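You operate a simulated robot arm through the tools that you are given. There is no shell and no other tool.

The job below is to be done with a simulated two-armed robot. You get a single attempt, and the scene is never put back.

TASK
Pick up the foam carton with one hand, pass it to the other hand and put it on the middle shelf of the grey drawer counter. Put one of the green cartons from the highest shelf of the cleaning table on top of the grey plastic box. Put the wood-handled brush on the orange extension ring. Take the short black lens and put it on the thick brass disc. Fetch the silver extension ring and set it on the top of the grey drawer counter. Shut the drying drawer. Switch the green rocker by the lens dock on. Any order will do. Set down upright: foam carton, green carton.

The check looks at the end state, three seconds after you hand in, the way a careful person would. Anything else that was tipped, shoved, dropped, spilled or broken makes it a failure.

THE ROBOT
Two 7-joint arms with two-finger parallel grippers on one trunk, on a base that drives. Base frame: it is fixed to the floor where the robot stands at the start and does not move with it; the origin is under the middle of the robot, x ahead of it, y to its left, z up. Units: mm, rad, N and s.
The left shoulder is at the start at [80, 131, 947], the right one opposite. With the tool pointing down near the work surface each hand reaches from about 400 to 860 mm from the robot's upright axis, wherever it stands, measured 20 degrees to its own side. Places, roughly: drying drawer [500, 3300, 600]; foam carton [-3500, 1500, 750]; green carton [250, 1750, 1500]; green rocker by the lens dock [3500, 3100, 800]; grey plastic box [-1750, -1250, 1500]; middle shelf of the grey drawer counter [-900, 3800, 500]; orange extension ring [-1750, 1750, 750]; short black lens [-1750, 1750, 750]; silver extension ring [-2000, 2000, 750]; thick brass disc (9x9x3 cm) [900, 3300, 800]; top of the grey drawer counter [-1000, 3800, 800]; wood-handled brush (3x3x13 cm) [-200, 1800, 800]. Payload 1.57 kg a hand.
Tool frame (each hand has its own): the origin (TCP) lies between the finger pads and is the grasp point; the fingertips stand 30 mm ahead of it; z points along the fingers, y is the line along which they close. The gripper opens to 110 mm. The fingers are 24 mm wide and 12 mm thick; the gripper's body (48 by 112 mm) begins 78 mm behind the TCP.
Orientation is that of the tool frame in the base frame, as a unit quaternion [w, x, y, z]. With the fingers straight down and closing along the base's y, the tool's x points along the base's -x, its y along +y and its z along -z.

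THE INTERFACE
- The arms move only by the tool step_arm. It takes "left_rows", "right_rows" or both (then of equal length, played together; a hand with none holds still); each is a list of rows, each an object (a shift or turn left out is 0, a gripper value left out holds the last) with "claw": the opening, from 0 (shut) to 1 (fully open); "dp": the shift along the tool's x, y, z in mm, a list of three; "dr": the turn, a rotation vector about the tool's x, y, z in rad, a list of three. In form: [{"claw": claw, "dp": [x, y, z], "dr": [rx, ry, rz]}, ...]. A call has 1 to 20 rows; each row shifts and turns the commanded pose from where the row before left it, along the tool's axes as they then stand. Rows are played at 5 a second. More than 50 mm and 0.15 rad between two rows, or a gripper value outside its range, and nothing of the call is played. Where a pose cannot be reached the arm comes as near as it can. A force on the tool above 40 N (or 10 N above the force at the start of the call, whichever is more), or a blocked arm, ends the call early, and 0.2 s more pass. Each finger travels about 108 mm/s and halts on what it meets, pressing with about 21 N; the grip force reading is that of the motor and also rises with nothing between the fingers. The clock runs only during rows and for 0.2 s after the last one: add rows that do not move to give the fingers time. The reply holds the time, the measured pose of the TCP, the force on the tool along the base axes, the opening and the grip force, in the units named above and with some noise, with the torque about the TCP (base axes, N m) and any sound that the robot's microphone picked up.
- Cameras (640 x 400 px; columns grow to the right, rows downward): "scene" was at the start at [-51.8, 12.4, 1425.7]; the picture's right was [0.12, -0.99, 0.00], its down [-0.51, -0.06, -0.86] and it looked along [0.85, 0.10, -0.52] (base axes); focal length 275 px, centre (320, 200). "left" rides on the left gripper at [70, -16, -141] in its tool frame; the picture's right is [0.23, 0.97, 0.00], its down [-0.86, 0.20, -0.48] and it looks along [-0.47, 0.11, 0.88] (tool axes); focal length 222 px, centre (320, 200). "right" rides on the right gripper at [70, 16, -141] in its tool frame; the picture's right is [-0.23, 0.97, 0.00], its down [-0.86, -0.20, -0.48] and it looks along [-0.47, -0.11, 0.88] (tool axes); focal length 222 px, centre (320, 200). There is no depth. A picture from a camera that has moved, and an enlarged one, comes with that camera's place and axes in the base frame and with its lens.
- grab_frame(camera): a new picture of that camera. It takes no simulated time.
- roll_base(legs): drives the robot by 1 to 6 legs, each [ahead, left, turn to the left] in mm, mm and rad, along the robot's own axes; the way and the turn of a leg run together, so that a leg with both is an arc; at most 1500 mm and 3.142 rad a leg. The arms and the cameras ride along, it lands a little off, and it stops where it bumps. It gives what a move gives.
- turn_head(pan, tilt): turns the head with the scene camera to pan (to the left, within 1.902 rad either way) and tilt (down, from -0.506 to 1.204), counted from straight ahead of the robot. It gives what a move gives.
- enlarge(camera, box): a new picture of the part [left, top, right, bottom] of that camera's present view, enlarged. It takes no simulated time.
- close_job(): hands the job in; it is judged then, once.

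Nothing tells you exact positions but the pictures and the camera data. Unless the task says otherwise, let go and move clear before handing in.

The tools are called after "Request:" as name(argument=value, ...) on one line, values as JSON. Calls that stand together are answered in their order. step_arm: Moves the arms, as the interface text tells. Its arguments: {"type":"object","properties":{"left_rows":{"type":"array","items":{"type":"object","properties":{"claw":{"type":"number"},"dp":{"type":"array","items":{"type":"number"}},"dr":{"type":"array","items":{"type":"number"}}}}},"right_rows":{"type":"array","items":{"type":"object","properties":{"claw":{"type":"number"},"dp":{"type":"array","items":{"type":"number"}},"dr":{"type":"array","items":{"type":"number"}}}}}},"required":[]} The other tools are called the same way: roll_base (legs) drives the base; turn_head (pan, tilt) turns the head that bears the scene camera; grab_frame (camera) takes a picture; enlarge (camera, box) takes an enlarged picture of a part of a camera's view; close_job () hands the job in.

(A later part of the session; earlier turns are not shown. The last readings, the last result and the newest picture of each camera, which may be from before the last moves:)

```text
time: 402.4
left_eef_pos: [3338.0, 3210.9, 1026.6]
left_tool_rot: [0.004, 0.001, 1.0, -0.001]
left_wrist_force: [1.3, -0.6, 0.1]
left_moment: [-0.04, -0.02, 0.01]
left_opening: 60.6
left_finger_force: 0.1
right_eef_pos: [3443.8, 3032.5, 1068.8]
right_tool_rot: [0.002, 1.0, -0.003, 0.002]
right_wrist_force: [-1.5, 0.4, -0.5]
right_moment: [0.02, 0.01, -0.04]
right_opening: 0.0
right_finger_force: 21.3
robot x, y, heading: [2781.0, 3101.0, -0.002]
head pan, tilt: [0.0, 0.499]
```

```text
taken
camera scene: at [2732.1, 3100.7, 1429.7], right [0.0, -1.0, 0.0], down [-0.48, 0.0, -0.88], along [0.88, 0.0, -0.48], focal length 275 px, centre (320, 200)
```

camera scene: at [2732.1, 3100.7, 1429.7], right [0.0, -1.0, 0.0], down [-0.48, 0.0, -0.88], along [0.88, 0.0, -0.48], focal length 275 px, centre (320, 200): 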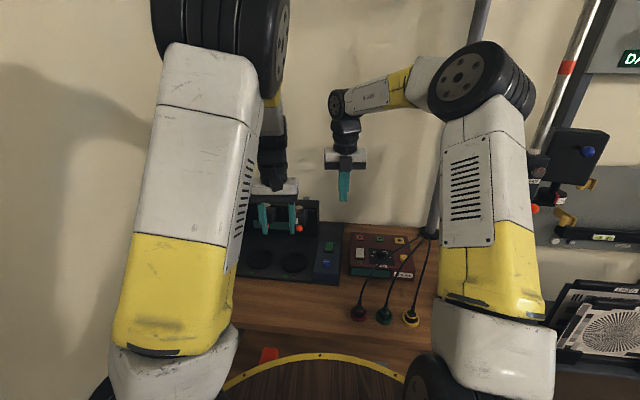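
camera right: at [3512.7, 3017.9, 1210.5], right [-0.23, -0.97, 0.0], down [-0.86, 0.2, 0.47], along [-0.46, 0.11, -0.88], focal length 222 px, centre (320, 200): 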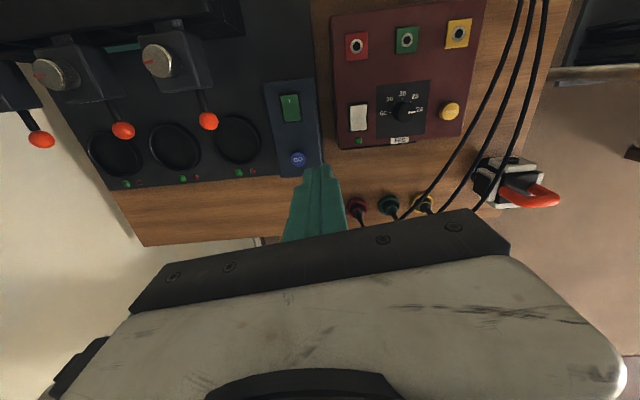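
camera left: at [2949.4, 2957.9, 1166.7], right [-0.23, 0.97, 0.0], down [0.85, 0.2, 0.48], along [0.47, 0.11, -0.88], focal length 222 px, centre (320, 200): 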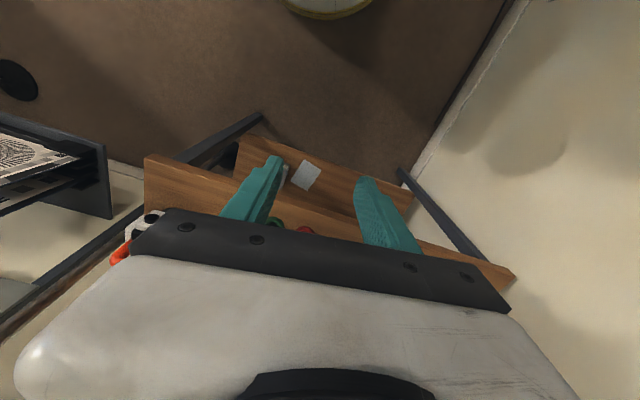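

Request:
enlarge(camera="right", box=[240, 60, 360, 180])

Request:
enlarge(camera="scene", box=[280, 220, 370, 290])

```text
3.33 times, centred on (300, 120) of right
camera zoom: at [3512.7, 3017.9, 1210.5], right [-0.23, -0.97, 0.0], down [-0.86, 0.2, 0.47], along [-0.46, 0.11, -0.88], focal length 740 px, centre (387, 467)
```

zoom: 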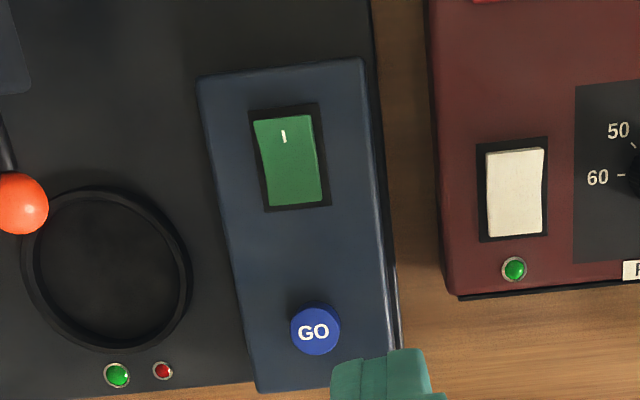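

```text
5.71 times, centred on (325, 255) of scene
camera zoom: at [2732.1, 3100.7, 1429.7], right [0.0, -1.0, 0.0], down [-0.48, 0.0, -0.88], along [0.88, 0.0, -0.48], focal length 1569 px, centre (291, -114)
```

zoom: 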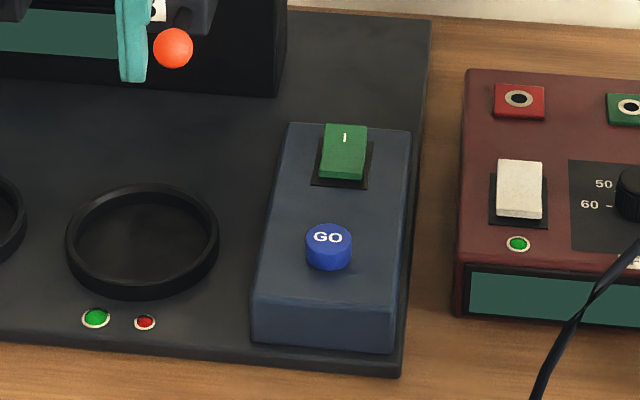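

The "I" end of the rocker is at about [3497, 3070, 837]. I bring the closed right fingertips above it.

Request:
step_arm(right_rows=[{"dp": [27, -19, 0]}, {"dp": [27, -18.5, 0]}, {"dp": [0, 0, 45]}, {"dp": [0, 0, 45]}, {"dp": [0, 0, 45]}, {"dp": [0, 0, 40]}, {}])

Request:
enlarge(camera="right", box=[220, 80, 420, 240])

Request:
enlarge(camera="scene", box=[280, 190, 370, 290])

```text
time: 404.0
left_eef_pos: [3338.4, 3208.5, 1028.0]
left_tool_rot: [0.004, 0.001, 1.0, -0.001]
left_wrist_force: [0.9, -0.3, 0.2]
left_moment: [-0.04, 0.02, 0.0]
left_opening: 60.5
left_finger_force: 0.1
right_eef_pos: [3499.9, 3068.2, 891.5]
right_tool_rot: [0.001, 1.0, -0.001, 0.003]
right_wrist_force: [0.2, 0.5, -0.3]
right_moment: [-0.01, -0.01, 0.0]
right_opening: 0.1
right_finger_force: 21.1
robot x, y, heading: [2782.6, 3101.3, -0.006]
head pan, tilt: [0.0, 0.499]
```

```text
2.50 times, centred on (320, 160) of right
camera zoom: at [3568.1, 3054.2, 1034.0], right [-0.23, -0.97, 0.0], down [-0.86, 0.2, 0.47], along [-0.46, 0.11, -0.88], focal length 555 px, centre (320, 300)
```

zoom: 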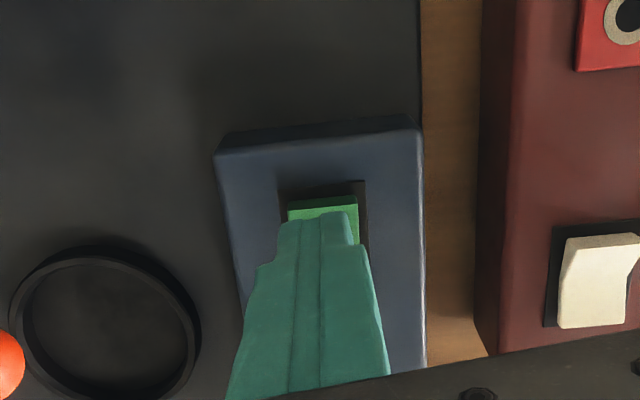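

```text
4.00 times, centred on (325, 240) of scene
camera zoom: at [2732.0, 3100.7, 1429.7], right [0.0, -1.0, 0.0], down [-0.48, 0.0, -0.88], along [0.88, 0.0, -0.48], focal length 1098 px, centre (300, 40)
```

zoom: 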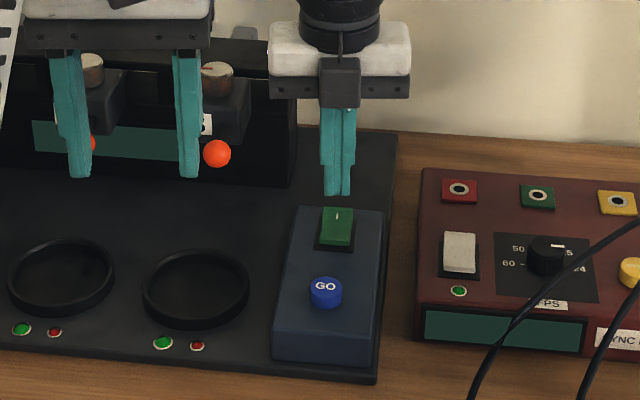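

Request:
step_arm(right_rows=[{"dp": [-1, -1, 12]}, {"dp": [0, 0, 8]}, {"dp": [0, 0, 4]}, {}])

Request:
step_arm(right_rows=[{"dp": [0, 0, 3]}, {"dp": [0, 0, 3]}, {}])

Request:
enlarge(camera="scene", box=[280, 190, 370, 290])

```text
time: 405.0
left_eef_pos: [3339.6, 3210.6, 1026.0]
left_tool_rot: [0.004, 0.001, 1.0, -0.001]
left_wrist_force: [0.7, -0.3, 0.4]
left_moment: [-0.04, -0.01, 0.0]
left_opening: 60.5
left_finger_force: 0.1
right_eef_pos: [3498.3, 3069.4, 869.1]
right_tool_rot: [0.002, 1.0, -0.001, 0.002]
right_wrist_force: [1.2, 0.2, 1.2]
right_moment: [0.01, -0.01, 0.02]
right_opening: 0.0
right_finger_force: 21.3
robot x, y, heading: [2785.2, 3099.8, 0.004]
head pan, tilt: [0.0, 0.499]
```

```text
time: 405.8
left_eef_pos: [3337.6, 3209.3, 1027.7]
left_tool_rot: [0.004, 0.001, 1.0, -0.001]
left_wrist_force: [0.2, 0.3, -0.1]
left_moment: [-0.01, 0.0, 0.02]
left_opening: 60.4
left_finger_force: 0.0
right_eef_pos: [3497.8, 3070.3, 865.2]
right_tool_rot: [0.002, 1.0, -0.001, 0.005]
right_wrist_force: [-6.0, -4.4, 33.4]
right_moment: [-0.05, -0.12, 0.16]
right_opening: 0.0
right_finger_force: 20.6
robot x, y, heading: [2779.1, 3101.9, 0.002]
head pan, tilt: [0.0, 0.499]
```

```text
4.00 times, centred on (325, 240) of scene
camera zoom: at [2730.6, 3100.5, 1429.7], right [0.0, -1.0, 0.0], down [-0.48, 0.0, -0.88], along [0.88, 0.0, -0.48], focal length 1098 px, centre (300, 40)
```

zoom: 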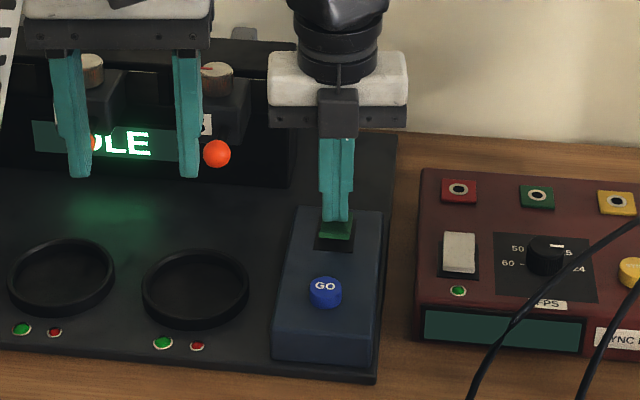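

The dock's display lit up "IDLE": the rocker is on. I lift the hand away and check.

Request:
step_arm(right_rows=[{"dp": [0, 0, -10]}, {"dp": [0, 0, -30]}, {"dp": [0, 0, -45]}, {"dp": [0, 0, -45]}, {"dp": [0, 0, -45]}, {"dp": [-40, 20, 0]}, {"dp": [-40, 20, 0]}, {"dp": [-40, 25, 0]}, {"dp": [-40, 25, 0], "claw": 1.0}, {"dp": [0, 25, 0]}, {}])

Request:
enlarge(camera="scene", box=[240, 190, 380, 290])

```text
time: 408.2
left_eef_pos: [3339.0, 3209.6, 1026.6]
left_tool_rot: [0.003, 0.0, 1.0, 0.0]
left_wrist_force: [-0.9, -0.1, 0.0]
left_moment: [0.0, -0.01, 0.0]
left_opening: 60.4
left_finger_force: 0.1
right_eef_pos: [3336.9, 2953.7, 1038.1]
right_tool_rot: [0.001, 1.0, -0.001, 0.003]
right_wrist_force: [0.4, 0.0, -0.5]
right_moment: [0.0, 0.02, -0.01]
right_opening: 109.7
right_finger_force: 0.0
robot x, y, heading: [2782.0, 3099.1, -0.003]
head pan, tilt: [0.0, 0.499]
```

```text
4.00 times, centred on (310, 240) of scene
camera zoom: at [2732.0, 3100.7, 1429.7], right [0.0, -1.0, 0.0], down [-0.48, 0.0, -0.88], along [0.88, 0.0, -0.48], focal length 1098 px, centre (360, 40)
```

zoom: 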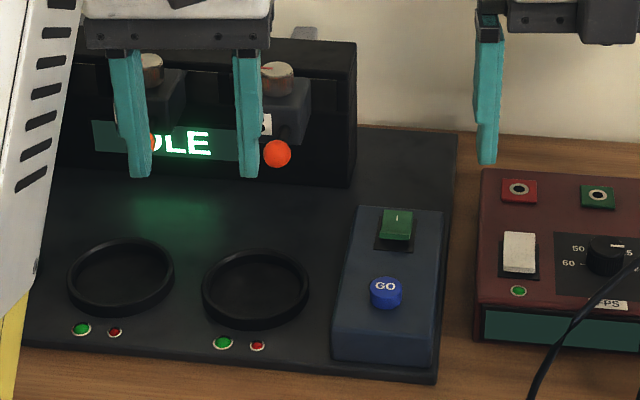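

All good. Now I go back to the LAMPS box to straighten it with both free hands. First leg of the way:

Request:
roll_base(legs=[[-400, 0, 0], [0, -570, 0], [-1180, 0, 0], [0, -1400, 0], [0, -350, 0]])

Request:
roll_base(legs=[[0, 0, -1.571], [0, -1450, 0], [0, -1400, 0]])

Request:
turn_head(pan=0, tilt=0.2)

Request:
grab_frame(camera="scene")

```text
time: 427.6
left_eef_pos: [1790.3, 886.9, 1026.8]
left_tool_rot: [0.003, -0.008, 1.0, 0.0]
left_wrist_force: [0.5, -0.3, -0.1]
left_moment: [0.01, 0.02, 0.01]
left_opening: 60.4
left_finger_force: 0.1
right_eef_pos: [1792.6, 630.5, 1039.4]
right_tool_rot: [0.002, 1.0, 0.008, 0.002]
right_wrist_force: [-0.3, -0.2, -0.4]
right_moment: [0.0, -0.04, 0.03]
right_opening: 110.2
right_finger_force: 0.0
robot x, y, heading: [1237.0, 763.9, 0.014]
head pan, tilt: [0.0, 0.499]
```

```text
time: 445.2
left_eef_pos: [-1477.7, 98.2, 1026.5]
left_tool_rot: [0.001, 0.688, 0.726, -0.003]
left_wrist_force: [0.1, 0.1, -0.5]
left_moment: [-0.03, -0.02, -0.02]
left_opening: 60.8
left_finger_force: 0.0
right_eef_pos: [-1731.5, 86.0, 1038.3]
right_tool_rot: [0.003, 0.726, -0.688, 0.0]
right_wrist_force: [0.8, 0.2, -0.4]
right_moment: [-0.03, 0.02, 0.0]
right_opening: 110.3
right_finger_force: 0.0
robot x, y, heading: [-1618.0, 648.7, -1.519]
head pan, tilt: [0.0, 0.499]
```

```text
time: 446.0
left_eef_pos: [-1478.1, 98.1, 1026.9]
left_tool_rot: [0.003, 0.688, 0.726, -0.003]
left_wrist_force: [0.0, -0.7, -1.2]
left_moment: [-0.03, 0.0, 0.01]
left_opening: 60.7
left_finger_force: 0.1
right_eef_pos: [-1731.7, 84.4, 1039.0]
right_tool_rot: [0.004, 0.726, -0.688, 0.002]
right_wrist_force: [0.1, -0.6, 0.0]
right_moment: [-0.02, 0.01, -0.01]
right_opening: 109.9
right_finger_force: 0.1
robot x, y, heading: [-1616.2, 648.6, -1.507]
head pan, tilt: [0.0, 0.201]
```

```text
taken
camera scene: at [-1623.5, 695.5, 1457.3], right [-1.0, -0.06, 0.0], down [-0.01, 0.2, -0.98], along [0.06, -0.98, -0.2], focal length 275 px, centre (320, 200)
```

scene: 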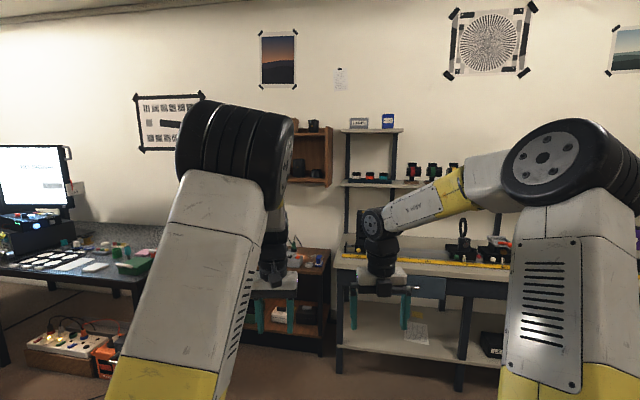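

I raise both hands and turn them to point forward, here in free space.

Request:
step_arm(left_rows=[{"dp": [-8, 0, -40], "dr": [0, -0.1428, 0], "claw": 0.0}, {"dp": [-13.6, 0, -38.5], "dr": [0, -0.1428, 0]}, {"dp": [-19, 0, -36.1], "dr": [0, -0.1428, 0]}, {"dp": [-23.9, 0, -33.1], "dr": [0, -0.1428, 0]}, {"dp": [-28.3, 0, -29.3], "dr": [0, -0.1428, 0]}, {"dp": [-32.2, 0, -25], "dr": [0, -0.1428, 0]}, {"dp": [-35.4, 0, -20.2], "dr": [0, -0.1428, 0]}, {"dp": [-37.9, 0, -14.9], "dr": [0, -0.1428, 0]}, {"dp": [-39.7, 0, -9.3], "dr": [0, -0.1428, 0]}, {"dp": [-40.7, 0, -3.6], "dr": [0, -0.1428, 0]}, {"dp": [-40.7, 0, 2.2], "dr": [0, -0.1428, 0]}, {"dp": [-40, 0, 0]}, {"dp": [-40, 0, 0]}, {"dp": [-40, 0, 0]}, {}], right_rows=[{"dp": [8, 0, -40], "dr": [0, 0.1428, 0], "claw": 0.0}, {"dp": [13.6, 0, -38.5], "dr": [0, 0.1428, 0]}, {"dp": [19, 0, -36.1], "dr": [0, 0.1428, 0]}, {"dp": [23.9, 0, -33.1], "dr": [0, 0.1428, 0]}, {"dp": [28.3, 0, -29.3], "dr": [0, 0.1428, 0]}, {"dp": [32.2, 0, -25], "dr": [0, 0.1428, 0]}, {"dp": [35.4, 0, -20.2], "dr": [0, 0.1428, 0]}, {"dp": [37.9, 0, -14.9], "dr": [0, 0.1428, 0]}, {"dp": [39.7, 0, -9.3], "dr": [0, 0.1428, 0]}, {"dp": [40.7, 0, -3.6], "dr": [0, 0.1428, 0]}, {"dp": [40.7, 0, 2.2], "dr": [0, 0.1428, 0]}, {"dp": [40, 0, 0]}, {"dp": [40, 0, 0]}, {"dp": [30, 0, 0]}, {}])

Request:
grab_frame(camera="scene")

```text
time: 449.2
left_eef_pos: [-1473.1, 14.7, 1588.4]
left_tool_rot: [0.515, 0.484, 0.513, -0.488]
left_wrist_force: [-0.3, 0.1, -0.9]
left_moment: [-0.01, 0.01, -0.04]
left_opening: 0.2
left_finger_force: 20.8
right_eef_pos: [-1725.4, 0.6, 1589.8]
right_tool_rot: [0.488, 0.513, -0.484, 0.514]
right_wrist_force: [0.7, -0.3, -0.1]
right_moment: [0.01, 0.0, 0.0]
right_opening: 0.1
right_finger_force: 21.2
robot x, y, heading: [-1617.9, 650.4, -1.51]
head pan, tilt: [0.0, 0.201]
```

```text
taken
camera scene: at [-1623.4, 695.6, 1457.4], right [-1.0, -0.06, 0.0], down [-0.01, 0.2, -0.98], along [0.06, -0.98, -0.2], focal length 275 px, centre (320, 200)
```

scene: 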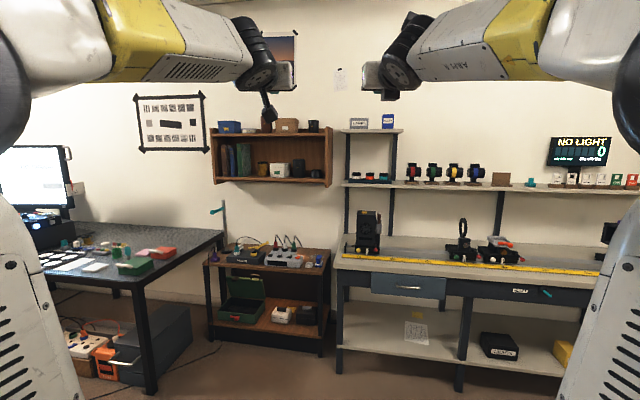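

Both arms are in fine posture. I correct heading, shift to face the box and approach.

Request:
roll_base(legs=[[0, 0, -0.061], [0, -155, 0], [830, 0, 0]])

Request:
turn_head(pan=0, tilt=0.0)

Request:
grab_frame(camera="scene")

Request:
enlarge(camera="scene", box=[250, 110, 410, 210])

Request:
grab_frame(camera="right")

```text
time: 455.1
left_eef_pos: [-1670.5, -820.5, 1586.7]
left_tool_rot: [-0.499, -0.5, -0.497, 0.504]
left_wrist_force: [0.3, 0.0, 0.5]
left_moment: [0.02, 0.02, -0.03]
left_opening: 0.2
left_finger_force: 21.2
right_eef_pos: [-1924.3, -818.8, 1588.0]
right_tool_rot: [0.504, 0.498, -0.501, 0.498]
right_wrist_force: [0.7, 0.2, 0.5]
right_moment: [0.0, -0.02, -0.01]
right_opening: 0.0
right_finger_force: 20.8
robot x, y, heading: [-1776.5, -179.8, -1.574]
head pan, tilt: [0.0, 0.201]
```

```text
time: 455.8
left_eef_pos: [-1670.1, -820.7, 1587.5]
left_tool_rot: [-0.499, -0.499, -0.497, 0.505]
left_wrist_force: [-0.9, 0.5, 0.4]
left_moment: [0.03, 0.01, 0.02]
left_opening: 0.0
left_finger_force: 21.8
right_eef_pos: [-1924.4, -818.1, 1588.2]
right_tool_rot: [0.503, 0.498, -0.5, 0.498]
right_wrist_force: [-0.5, 1.0, -0.3]
right_moment: [-0.02, 0.01, -0.01]
right_opening: 0.0
right_finger_force: 20.6
robot x, y, heading: [-1782.5, -180.0, -1.577]
head pan, tilt: [0.0, 0.0]
```

```text
taken
camera scene: at [-1780.0, -128.9, 1475.8], right [-1.0, 0.01, 0.0], down [0.0, 0.0, -1.0], along [-0.01, -1.0, 0.0], focal length 275 px, centre (320, 200)
```

scene: 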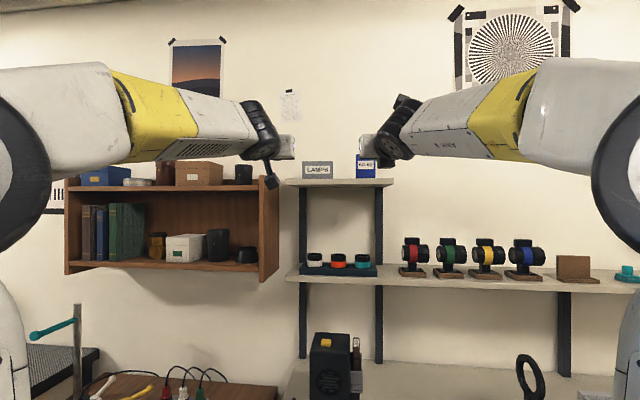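

```text
4.00 times, centred on (330, 160) of scene
camera zoom: at [-1780.0, -128.9, 1475.8], right [-1.0, 0.01, 0.0], down [0.0, 0.0, -1.0], along [-0.01, -1.0, 0.0], focal length 1098 px, centre (280, 360)
```

zoom: 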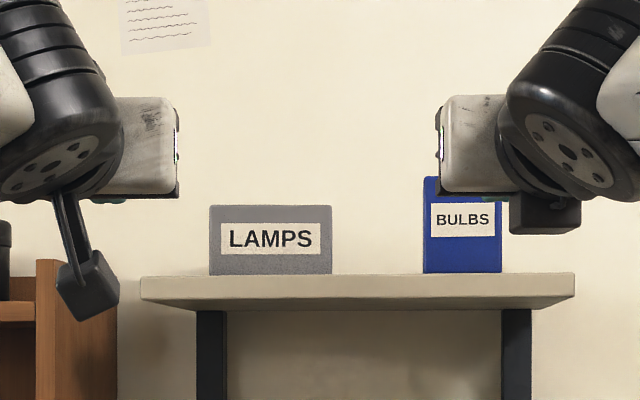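

```text
taken
camera right: at [-1939.2, -675.8, 1658.0], right [-0.97, 0.01, -0.22], down [0.2, 0.47, -0.86], along [0.1, -0.88, -0.46], focal length 222 px, centre (320, 200)
```

right: 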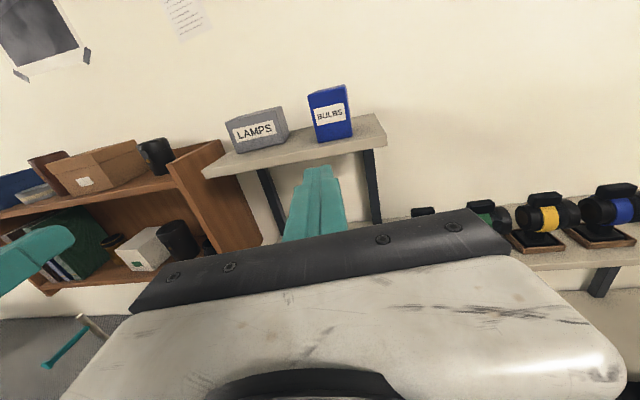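

Now the right hand camera sees the shelf top from above. I enlarge it to measure the box's place.

Request:
enlarge(camera="right", box=[190, 70, 400, 200])

```text
3.05 times, centred on (295, 135) of right
camera zoom: at [-1939.2, -675.8, 1658.0], right [-0.97, 0.01, -0.22], down [0.2, 0.47, -0.86], along [0.1, -0.88, -0.46], focal length 677 px, centre (396, 398)
```

zoom: 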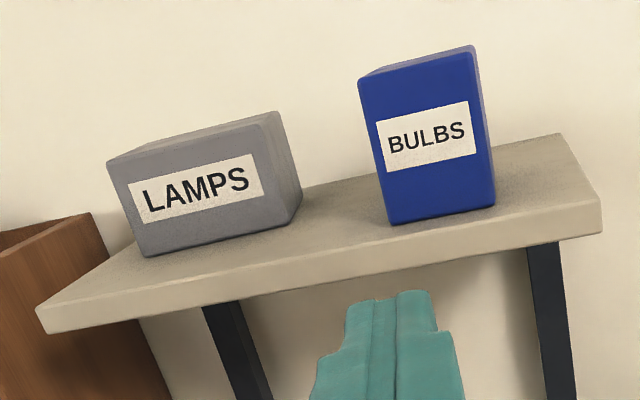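

The box front is now at y≈-1202 (it was ≈-1119), sides x -1715 and -1833. I set the hands just wider than the box, drive in and extend alongside it.

Request:
step_arm(left_rows=[{"dp": [-4, -20, 0]}, {"dp": [0, -5, 0]}, {}], right_rows=[{"dp": [4, -36, 0]}, {"dp": [0, -36, 0]}, {}])

Request:
roll_base(legs=[[200, 0, 0]])

Request:
grab_frame(camera="right")

Request:
turn_head(pan=0, tilt=0.8)

Request:
grab_frame(camera="scene")

```text
time: 456.6
left_eef_pos: [-1695.1, -821.3, 1592.2]
left_tool_rot: [-0.5, -0.499, -0.497, 0.504]
left_wrist_force: [0.1, -0.7, 0.2]
left_moment: [0.0, 0.02, 0.01]
left_opening: 0.0
left_finger_force: 20.5
right_eef_pos: [-1851.5, -818.4, 1592.9]
right_tool_rot: [0.505, 0.498, -0.5, 0.498]
right_wrist_force: [-0.2, -0.1, 0.6]
right_moment: [0.0, 0.0, 0.01]
right_opening: 0.0
right_finger_force: 21.6
robot x, y, heading: [-1776.6, -181.5, -1.577]
head pan, tilt: [0.0, 0.0]
```

```text
time: 458.2
left_eef_pos: [-1696.7, -1019.4, 1593.3]
left_tool_rot: [-0.499, -0.5, -0.496, 0.505]
left_wrist_force: [-0.4, -0.6, -0.5]
left_moment: [0.04, -0.01, 0.0]
left_opening: 0.1
left_finger_force: 20.6
right_eef_pos: [-1853.9, -1017.4, 1593.0]
right_tool_rot: [0.504, 0.498, -0.5, 0.498]
right_wrist_force: [0.1, 0.5, 1.1]
right_moment: [0.0, 0.04, 0.01]
right_opening: 0.0
right_finger_force: 20.5
robot x, y, heading: [-1780.3, -376.0, -1.577]
head pan, tilt: [0.0, 0.0]
```

```text
taken
camera right: at [-1868.7, -874.0, 1662.4], right [-0.97, 0.01, -0.22], down [0.2, 0.47, -0.86], along [0.1, -0.88, -0.46], focal length 222 px, centre (320, 200)
```

right: 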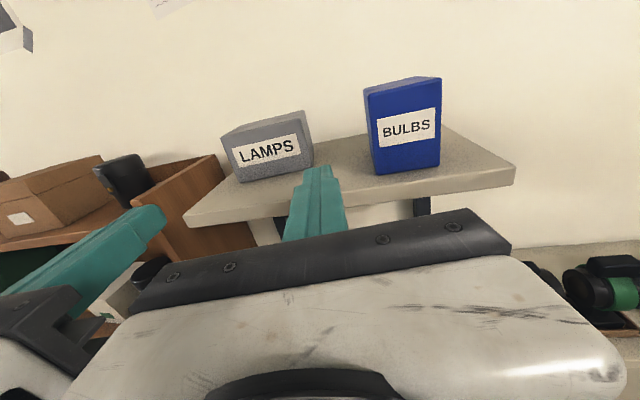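

```text
time: 459.3
left_eef_pos: [-1699.4, -1019.0, 1591.6]
left_tool_rot: [-0.499, -0.5, -0.497, 0.504]
left_wrist_force: [0.1, -0.6, -0.4]
left_moment: [-0.01, 0.0, 0.01]
left_opening: 0.1
left_finger_force: 20.4
right_eef_pos: [-1853.7, -1018.4, 1593.0]
right_tool_rot: [0.504, 0.498, -0.5, 0.498]
right_wrist_force: [0.3, -0.4, -0.6]
right_moment: [-0.01, -0.02, -0.01]
right_opening: 0.0
right_finger_force: 21.1
robot x, y, heading: [-1778.2, -380.9, -1.574]
head pan, tilt: [0.0, 0.799]
```

```text
taken
camera scene: at [-1781.0, -318.2, 1403.8], right [-1.0, 0.01, 0.0], down [0.0, 0.72, -0.7], along [0.0, -0.7, -0.72], focal length 275 px, centre (320, 200)
```

scene: 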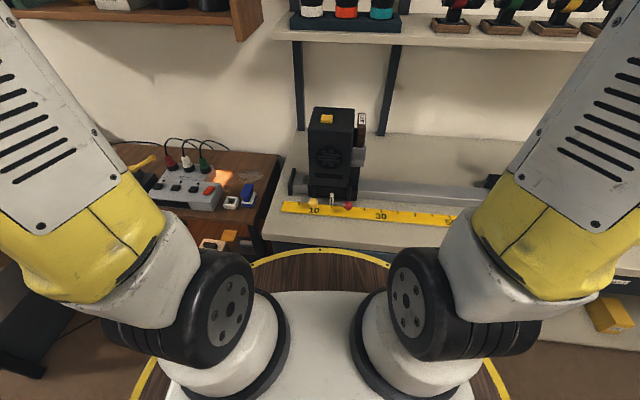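

Request:
roll_base(legs=[[28, 0, 0]])

Request:
enlarge(camera="right", box=[180, 60, 530, 260])

Request:
grab_frame(camera="left")

```text
time: 460.1
left_eef_pos: [-1697.8, -1047.0, 1591.9]
left_tool_rot: [-0.498, -0.501, -0.496, 0.505]
left_wrist_force: [0.3, 0.5, -0.5]
left_moment: [0.03, 0.04, 0.02]
left_opening: 0.1
left_finger_force: 21.1
right_eef_pos: [-1854.0, -1045.4, 1592.2]
right_tool_rot: [0.504, 0.498, -0.501, 0.498]
right_wrist_force: [-0.5, -0.4, -0.2]
right_moment: [-0.03, 0.01, 0.01]
right_opening: 0.1
right_finger_force: 21.2
robot x, y, heading: [-1778.1, -406.7, -1.577]
head pan, tilt: [0.0, 0.799]
```

```text
1.83 times, centred on (355, 160) of right
camera zoom: at [-1869.0, -901.8, 1662.4], right [-0.97, 0.01, -0.22], down [0.2, 0.47, -0.86], along [0.1, -0.88, -0.46], focal length 406 px, centre (256, 273)
```

zoom: 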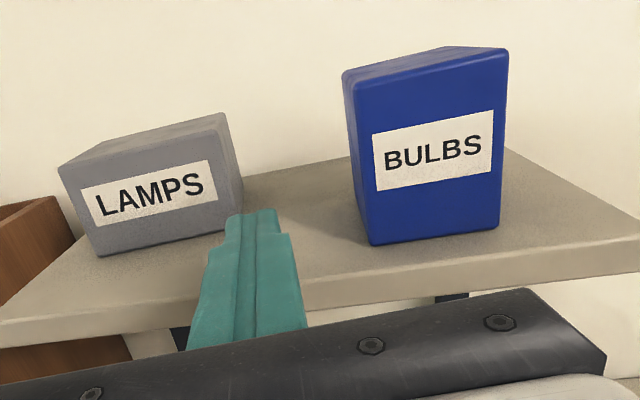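

```text
taken
camera left: at [-1714.1, -905.6, 1520.3], right [0.97, -0.01, -0.23], down [0.21, 0.48, 0.85], along [0.1, -0.88, 0.47], focal length 222 px, centre (320, 200)
```

left: 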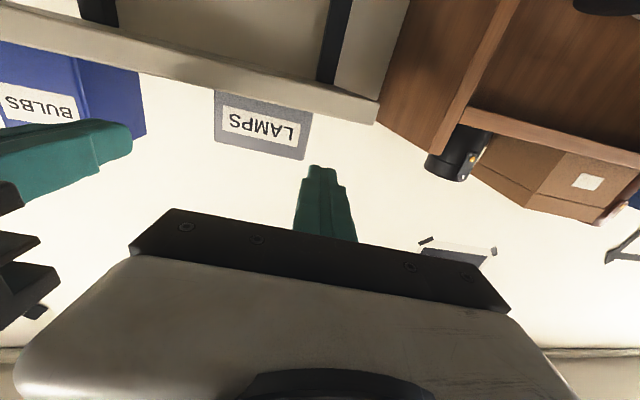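

Request:
step_arm(left_rows=[{"dp": [0, 4, 35]}, {"dp": [0, 0, 40]}, {"dp": [0, 0, 40]}, {"dp": [0, 0, 40]}, {}], right_rows=[{"dp": [0, 0, 35]}, {"dp": [0, 0, 40]}, {"dp": [0, 0, 40]}, {"dp": [0, 0, 40]}, {}])

Request:
grab_frame(camera="right")

Request:
grab_frame(camera="left")

Request:
turn_head(pan=0, tilt=-0.1)

Request:
enlarge(camera="scene", box=[250, 110, 410, 210])

```text
time: 461.1
left_eef_pos: [-1696.3, -1185.8, 1591.0]
left_tool_rot: [-0.499, -0.5, -0.497, 0.504]
left_wrist_force: [0.9, 0.2, 0.0]
left_moment: [0.0, -0.03, 0.01]
left_opening: 0.1
left_finger_force: 20.7
right_eef_pos: [-1855.3, -1179.6, 1594.0]
right_tool_rot: [-0.502, -0.498, 0.507, -0.493]
right_wrist_force: [-1.8, 27.6, -8.8]
right_moment: [0.45, -0.02, -0.22]
right_opening: 0.0
right_finger_force: 21.0
robot x, y, heading: [-1781.2, -405.7, -1.585]
head pan, tilt: [0.0, 0.799]
stopped in row 4 (right hand): the force on the tool passed its limit at 140 N (the readings are from after the stop); the commanded pose is now the measured one
```

```text
taken
camera right: at [-1869.9, -1036.8, 1664.0], right [-0.97, 0.02, -0.23], down [0.21, 0.48, -0.85], along [0.09, -0.88, -0.47], focal length 222 px, centre (320, 200)
```

right: 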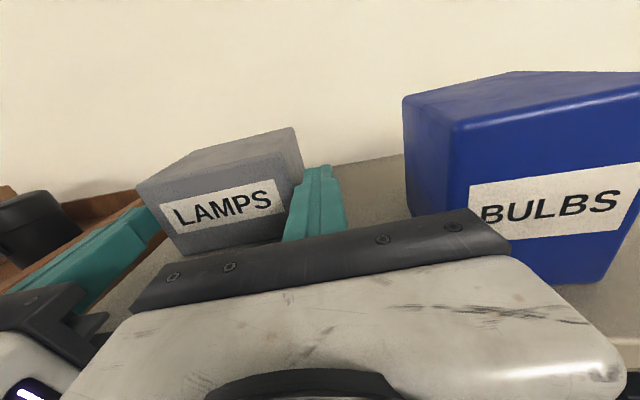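

```text
taken
camera left: at [-1712.5, -1044.5, 1519.8], right [0.97, -0.01, -0.23], down [0.2, 0.48, 0.85], along [0.1, -0.88, 0.47], focal length 222 px, centre (320, 200)
```

left: 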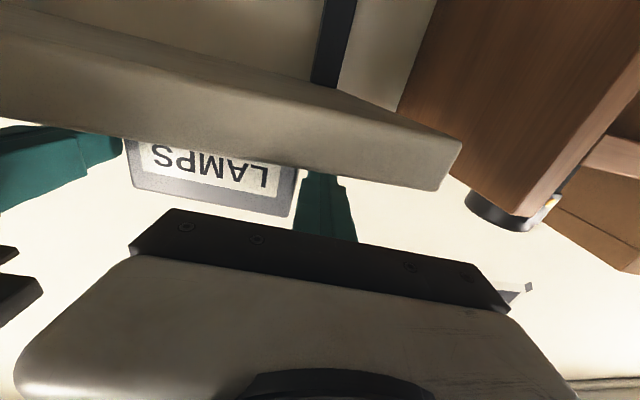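

```text
time: 462.3
left_eef_pos: [-1696.8, -1186.0, 1590.5]
left_tool_rot: [-0.499, -0.5, -0.497, 0.503]
left_wrist_force: [0.0, 0.2, -0.1]
left_moment: [0.03, 0.02, -0.03]
left_opening: 0.1
left_finger_force: 20.6
right_eef_pos: [-1855.2, -1180.4, 1592.0]
right_tool_rot: [-0.503, -0.497, 0.506, -0.494]
right_wrist_force: [-3.7, 43.1, -13.4]
right_moment: [0.72, -0.07, -0.37]
right_opening: 0.1
right_finger_force: 20.7
robot x, y, heading: [-1780.9, -408.5, -1.574]
head pan, tilt: [0.0, -0.099]
```

```text
4.00 times, centred on (330, 160) of scene
camera zoom: at [-1781.5, -349.7, 1484.5], right [-1.0, 0.01, 0.0], down [0.0, -0.1, -0.99], along [-0.01, -0.99, 0.1], focal length 1098 px, centre (280, 360)
```

zoom: 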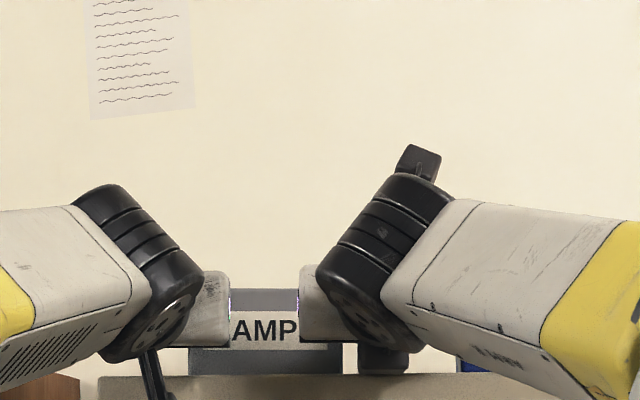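

The right hand body met the BULBS box's corner. I withdraw the right hand and check both boxes.

Request:
step_arm(left_rows=[{"dp": [0, 0, -30]}, {"dp": [0, 0, -40]}, {"dp": [0, 0, -40]}, {"dp": [0, 0, -30]}, {}], right_rows=[{"dp": [0, 0, -30]}, {"dp": [0, 0, -40]}, {"dp": [0, 0, -40]}, {"dp": [0, 0, -30]}, {}])

Request:
enlarge(camera="right", box=[180, 60, 530, 260])

Request:
turn_head(pan=0, tilt=0.0)

Request:
enlarge(camera="scene", box=[250, 110, 410, 210])

```text
time: 463.5
left_eef_pos: [-1694.3, -1047.4, 1590.5]
left_tool_rot: [-0.499, -0.5, -0.497, 0.505]
left_wrist_force: [-0.6, -0.4, 0.5]
left_moment: [0.03, -0.01, -0.02]
left_opening: 0.0
left_finger_force: 21.0
right_eef_pos: [-1851.8, -1042.3, 1592.5]
right_tool_rot: [-0.502, -0.498, 0.505, -0.494]
right_wrist_force: [-0.4, -0.8, -0.5]
right_moment: [0.02, 0.0, 0.0]
right_opening: 0.1
right_finger_force: 21.1
robot x, y, heading: [-1777.6, -408.1, -1.578]
head pan, tilt: [0.0, -0.099]
```

```text
1.83 times, centred on (355, 160) of right
camera zoom: at [-1867.2, -899.2, 1663.6], right [-0.97, 0.02, -0.23], down [0.21, 0.48, -0.85], along [0.09, -0.88, -0.47], focal length 406 px, centre (256, 273)
```

zoom: 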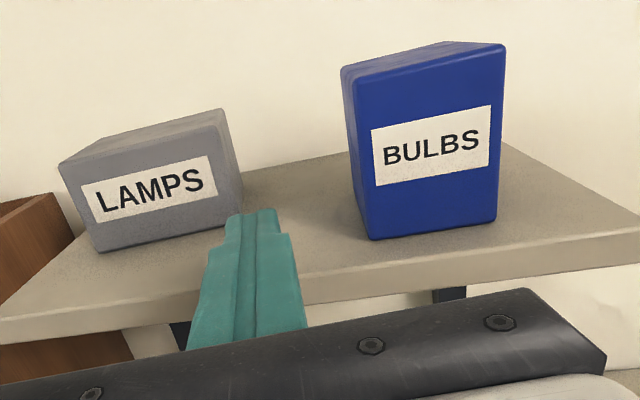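

```text
time: 464.2
left_eef_pos: [-1695.9, -1047.9, 1589.2]
left_tool_rot: [-0.499, -0.501, -0.497, 0.503]
left_wrist_force: [0.6, -0.1, 0.1]
left_moment: [0.02, -0.06, 0.04]
left_opening: 0.0
left_finger_force: 21.4
right_eef_pos: [-1851.5, -1042.5, 1591.7]
right_tool_rot: [-0.502, -0.498, 0.506, -0.494]
right_wrist_force: [0.1, -0.8, 0.2]
right_moment: [0.01, 0.0, -0.02]
right_opening: 0.0
right_finger_force: 21.2
robot x, y, heading: [-1781.6, -406.0, -1.575]
head pan, tilt: [0.0, 0.0]
```

```text
4.00 times, centred on (330, 160) of scene
camera zoom: at [-1781.2, -355.2, 1475.9], right [-1.0, 0.01, 0.0], down [0.0, 0.0, -1.0], along [-0.01, -1.0, 0.0], focal length 1098 px, centre (280, 360)
```

zoom: 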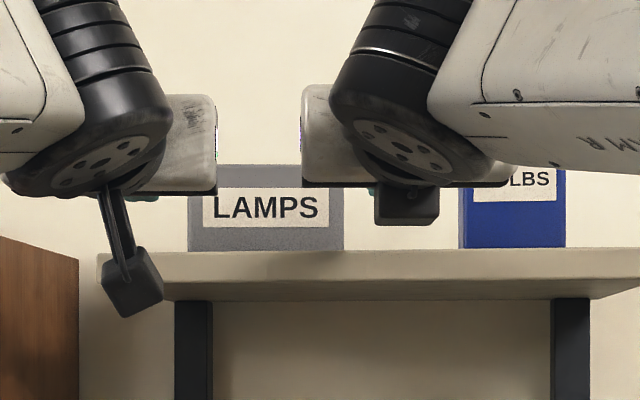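

BULBS is unmoved; a wrist block had met the shelf's front edge. I raise both hands so they clear it and extend again.

Request:
step_arm(left_rows=[{"dp": [-10, 0, 0]}, {"dp": [0, 0, 35]}, {"dp": [0, 0, 40]}, {"dp": [0, 0, 40]}, {"dp": [0, 0, 35]}, {}], right_rows=[{"dp": [22, 0, 0]}, {"dp": [0, 0, 35]}, {"dp": [0, 0, 40]}, {"dp": [0, 0, 40]}, {"dp": [0, 0, 42]}, {}])

Request:
grab_frame(camera="right")

Request:
enlarge(camera="scene", box=[250, 110, 410, 210])

```text
time: 465.6
left_eef_pos: [-1696.3, -1200.3, 1599.6]
left_tool_rot: [-0.498, -0.502, -0.497, 0.504]
left_wrist_force: [0.2, -0.4, -0.5]
left_moment: [0.03, 0.0, 0.03]
left_opening: 0.0
left_finger_force: 21.1
right_eef_pos: [-1855.4, -1200.2, 1613.9]
right_tool_rot: [-0.502, -0.499, 0.506, -0.493]
right_wrist_force: [0.2, -0.5, -0.1]
right_moment: [-0.01, 0.01, 0.02]
right_opening: 0.0
right_finger_force: 21.1
robot x, y, heading: [-1782.7, -406.2, -1.574]
head pan, tilt: [0.0, 0.0]
```

```text
taken
camera right: at [-1870.2, -1057.5, 1683.8], right [-0.97, 0.02, -0.23], down [0.21, 0.48, -0.85], along [0.09, -0.88, -0.47], focal length 222 px, centre (320, 200)
```

right: 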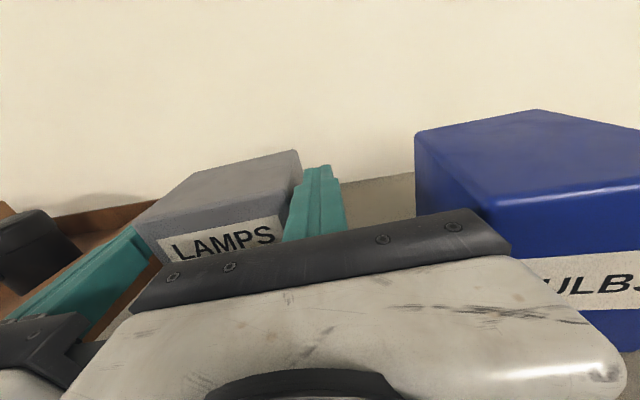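

```text
4.00 times, centred on (330, 160) of scene
camera zoom: at [-1781.2, -355.8, 1475.9], right [-1.0, 0.01, 0.0], down [0.0, 0.0, -1.0], along [-0.01, -1.0, 0.0], focal length 1098 px, centre (280, 360)
```

zoom: 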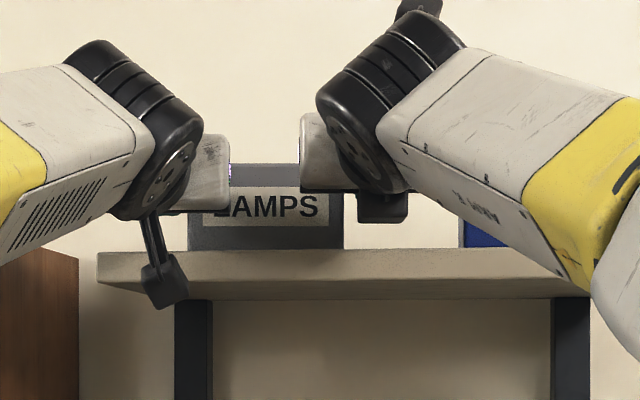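

Both are beside the box. I close in from both sides in small steps.

Request:
step_arm(left_rows=[{"dp": [0, -3, 0]}, {"dp": [0, -2, 0]}, {}], right_rows=[{"dp": [0, -6, 0]}, {"dp": [0, -4, 0]}, {}])

Request:
step_arm(left_rows=[{"dp": [0, -2, 0]}, {}], right_rows=[{"dp": [0, -2, 0]}, {}])

Request:
step_arm(left_rows=[{"dp": [0, -2, 0]}, {}], right_rows=[{"dp": [0, -2, 0]}, {}])

```text
time: 466.4
left_eef_pos: [-1700.6, -1199.6, 1600.5]
left_tool_rot: [-0.499, -0.501, -0.498, 0.503]
left_wrist_force: [-0.2, 0.4, 0.5]
left_moment: [0.0, -0.03, 0.02]
left_opening: 0.0
left_finger_force: 21.0
right_eef_pos: [-1845.9, -1200.8, 1613.3]
right_tool_rot: [-0.502, -0.498, 0.505, -0.494]
right_wrist_force: [-0.2, 0.4, 0.7]
right_moment: [0.0, 0.0, -0.03]
right_opening: 0.0
right_finger_force: 21.2
robot x, y, heading: [-1781.1, -404.9, -1.581]
head pan, tilt: [0.0, 0.0]
```

```text
time: 467.0
left_eef_pos: [-1703.5, -1199.4, 1600.2]
left_tool_rot: [-0.499, -0.501, -0.498, 0.503]
left_wrist_force: [-0.6, -0.2, 0.7]
left_moment: [-0.02, -0.01, 0.0]
left_opening: 0.0
left_finger_force: 20.7
right_eef_pos: [-1844.2, -1201.0, 1613.3]
right_tool_rot: [-0.503, -0.497, 0.506, -0.494]
right_wrist_force: [-0.2, -0.2, -0.7]
right_moment: [0.01, -0.04, 0.01]
right_opening: 0.0
right_finger_force: 20.9
robot x, y, heading: [-1776.0, -404.5, -1.577]
head pan, tilt: [0.0, 0.0]
```

```text
time: 467.6
left_eef_pos: [-1702.7, -1198.5, 1599.4]
left_tool_rot: [-0.5, -0.5, -0.499, 0.502]
left_wrist_force: [11.5, -1.4, 0.1]
left_moment: [0.0, 0.0, 0.11]
left_opening: 0.0
left_finger_force: 21.5
right_eef_pos: [-1842.4, -1199.3, 1613.2]
right_tool_rot: [-0.504, -0.496, 0.507, -0.493]
right_wrist_force: [-11.6, 1.4, -0.1]
right_moment: [-0.01, -0.02, 0.09]
right_opening: 0.0
right_finger_force: 20.6
robot x, y, heading: [-1779.7, -406.5, -1.579]
head pan, tilt: [0.0, 0.0]
```

The box is squeezed with about 11 N from both sides. I add a little and pull it slowly toward me.

Request:
step_arm(left_rows=[{"dp": [0, -0.8, 0]}, {"dp": [0, 0, -6]}, {"dp": [0, 0, -6]}, {"dp": [0, 0, -7]}, {"dp": [0, 0, -7]}, {"dp": [0, 0, -7]}, {"dp": [0, 0, -7]}, {}], right_rows=[{"dp": [0, -0.8, 0]}, {"dp": [0, 0, -6]}, {"dp": [0, 0, -6]}, {"dp": [0, 0, -7]}, {"dp": [0, 0, -7]}, {"dp": [0, 0, -7]}, {"dp": [0, 0, -7]}, {}])

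Request:
grab_frame(camera="right")

Request:
enlarge(camera="scene", box=[250, 110, 410, 210])

```text
time: 469.4
left_eef_pos: [-1703.5, -1158.8, 1600.0]
left_tool_rot: [-0.5, -0.499, -0.499, 0.502]
left_wrist_force: [29.1, -0.7, 0.3]
left_moment: [0.02, 0.05, 0.21]
left_opening: 0.0
left_finger_force: 21.3
right_eef_pos: [-1840.9, -1159.1, 1614.0]
right_tool_rot: [-0.503, -0.498, 0.507, -0.492]
right_wrist_force: [-28.8, 0.8, 1.8]
right_moment: [0.01, 0.01, 0.04]
right_opening: 0.0
right_finger_force: 21.1
robot x, y, heading: [-1783.6, -406.9, -1.579]
head pan, tilt: [0.0, 0.0]
```

```text
taken
camera right: at [-1855.6, -1017.4, 1684.9], right [-0.97, 0.02, -0.23], down [0.21, 0.48, -0.85], along [0.09, -0.88, -0.47], focal length 222 px, centre (320, 200)
```

right: 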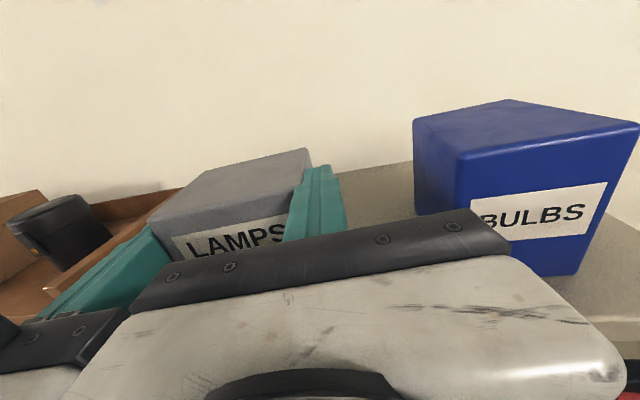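

```text
4.00 times, centred on (330, 160) of scene
camera zoom: at [-1781.2, -355.2, 1475.9], right [-1.0, 0.01, 0.0], down [0.0, 0.0, -1.0], along [-0.01, -1.0, 0.0], focal length 1098 px, centre (280, 360)
```

zoom: 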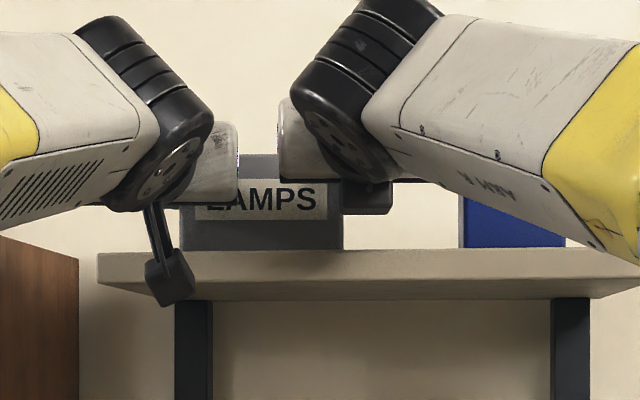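

It follows. I pull the remaining distance, a bit more on the right side to restore its original slight turn.

Request:
step_arm(left_rows=[{"dp": [0, 0, -6]}, {"dp": [0, 0, -6]}, {"dp": [0, 0, -6]}, {"dp": [0, 0, -6]}, {"dp": [0, 0, -6]}, {"dp": [0, 0, -5]}, {}], right_rows=[{"dp": [0, 0, -7.5]}, {"dp": [0, 0, -7.5]}, {"dp": [0, 0, -7.5]}, {"dp": [0, 0, -7.5]}, {"dp": [0, 0, -7.5]}, {"dp": [0, 0, -7]}, {}])

Request:
grab_frame(camera="right")

Request:
enlarge(camera="scene", box=[250, 110, 410, 210])

```text
time: 471.0
left_eef_pos: [-1702.9, -1124.3, 1599.4]
left_tool_rot: [-0.5, -0.5, -0.499, 0.502]
left_wrist_force: [29.0, 4.9, 1.4]
left_moment: [-0.02, 0.06, -0.15]
left_opening: 0.0
left_finger_force: 20.9
right_eef_pos: [-1842.9, -1114.9, 1613.0]
right_tool_rot: [-0.504, -0.497, 0.508, -0.491]
right_wrist_force: [-27.8, -5.0, 1.0]
right_moment: [-0.05, -0.05, -0.94]
right_opening: 0.2
right_finger_force: 21.0
robot x, y, heading: [-1780.2, -407.5, -1.58]
head pan, tilt: [0.0, 0.0]
```

```text
taken
camera right: at [-1856.2, -973.7, 1684.7], right [-0.97, 0.02, -0.23], down [0.21, 0.48, -0.85], along [0.09, -0.88, -0.47], focal length 222 px, centre (320, 200)
```

right: 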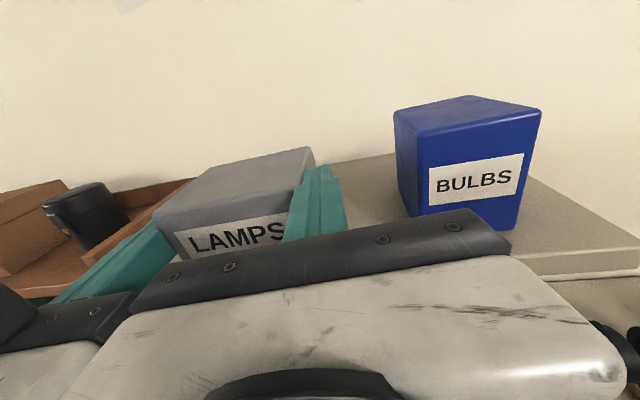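

```text
4.00 times, centred on (330, 160) of scene
camera zoom: at [-1781.2, -355.3, 1475.9], right [-1.0, 0.01, 0.0], down [0.0, 0.0, -1.0], along [-0.01, -1.0, 0.0], focal length 1098 px, centre (280, 360)
```

zoom: 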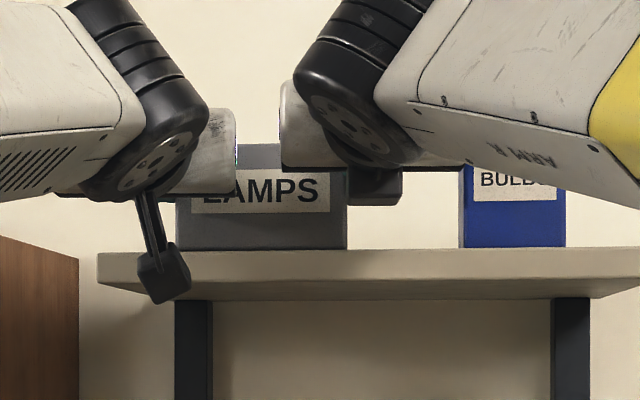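

The box is back at its original place (front y≈-1112, x -1717…-1835). I release both sides and withdraw.

Request:
step_arm(left_rows=[{"dp": [0, 2, 0]}, {"dp": [0, 6, 0]}, {"dp": [0, 4, 0]}, {"dp": [0, 0, -30]}, {"dp": [0, 0, -40]}, {"dp": [0, 0, -40]}, {"dp": [0, 0, -40]}, {}], right_rows=[{"dp": [0, 2, 0]}, {"dp": [0, 6, 0]}, {"dp": [0, 4, 0]}, {"dp": [0, 0, -30]}, {"dp": [0, 0, -40]}, {"dp": [0, 0, -40]}, {"dp": [0, 0, -40]}, {}])

Request:
enlarge(camera="scene", box=[250, 110, 410, 210])

Request:
enlarge(camera="right", box=[180, 60, 530, 260])

```text
time: 472.8
left_eef_pos: [-1690.9, -973.2, 1599.5]
left_tool_rot: [-0.499, -0.501, -0.498, 0.502]
left_wrist_force: [-0.7, -1.0, 0.4]
left_moment: [-0.01, 0.02, 0.01]
left_opening: 0.1
left_finger_force: 21.0
right_eef_pos: [-1850.1, -965.1, 1615.5]
right_tool_rot: [-0.502, -0.498, 0.505, -0.495]
right_wrist_force: [0.4, -0.5, 0.3]
right_moment: [0.02, 0.01, 0.02]
right_opening: 0.0
right_finger_force: 20.6
robot x, y, heading: [-1780.2, -409.1, -1.574]
head pan, tilt: [0.0, 0.0]
```

```text
4.00 times, centred on (330, 160) of scene
camera zoom: at [-1781.2, -354.9, 1475.8], right [-1.0, 0.01, 0.0], down [0.0, 0.0, -1.0], along [-0.01, -1.0, 0.0], focal length 1098 px, centre (280, 360)
```

zoom: 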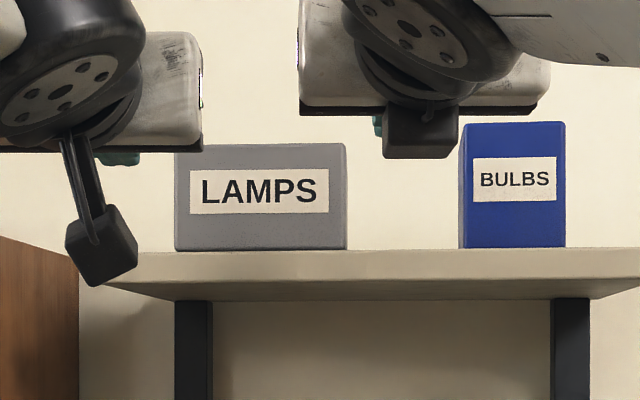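

```text
1.83 times, centred on (355, 160) of right
camera zoom: at [-1863.8, -821.8, 1686.0], right [-0.97, 0.02, -0.23], down [0.21, 0.48, -0.85], along [0.09, -0.88, -0.47], focal length 406 px, centre (256, 273)
```

zoom: 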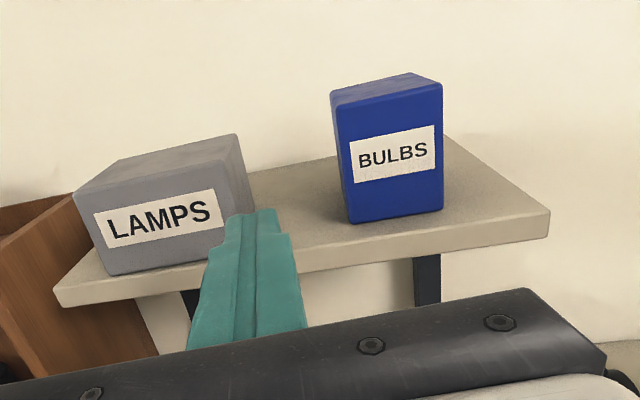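

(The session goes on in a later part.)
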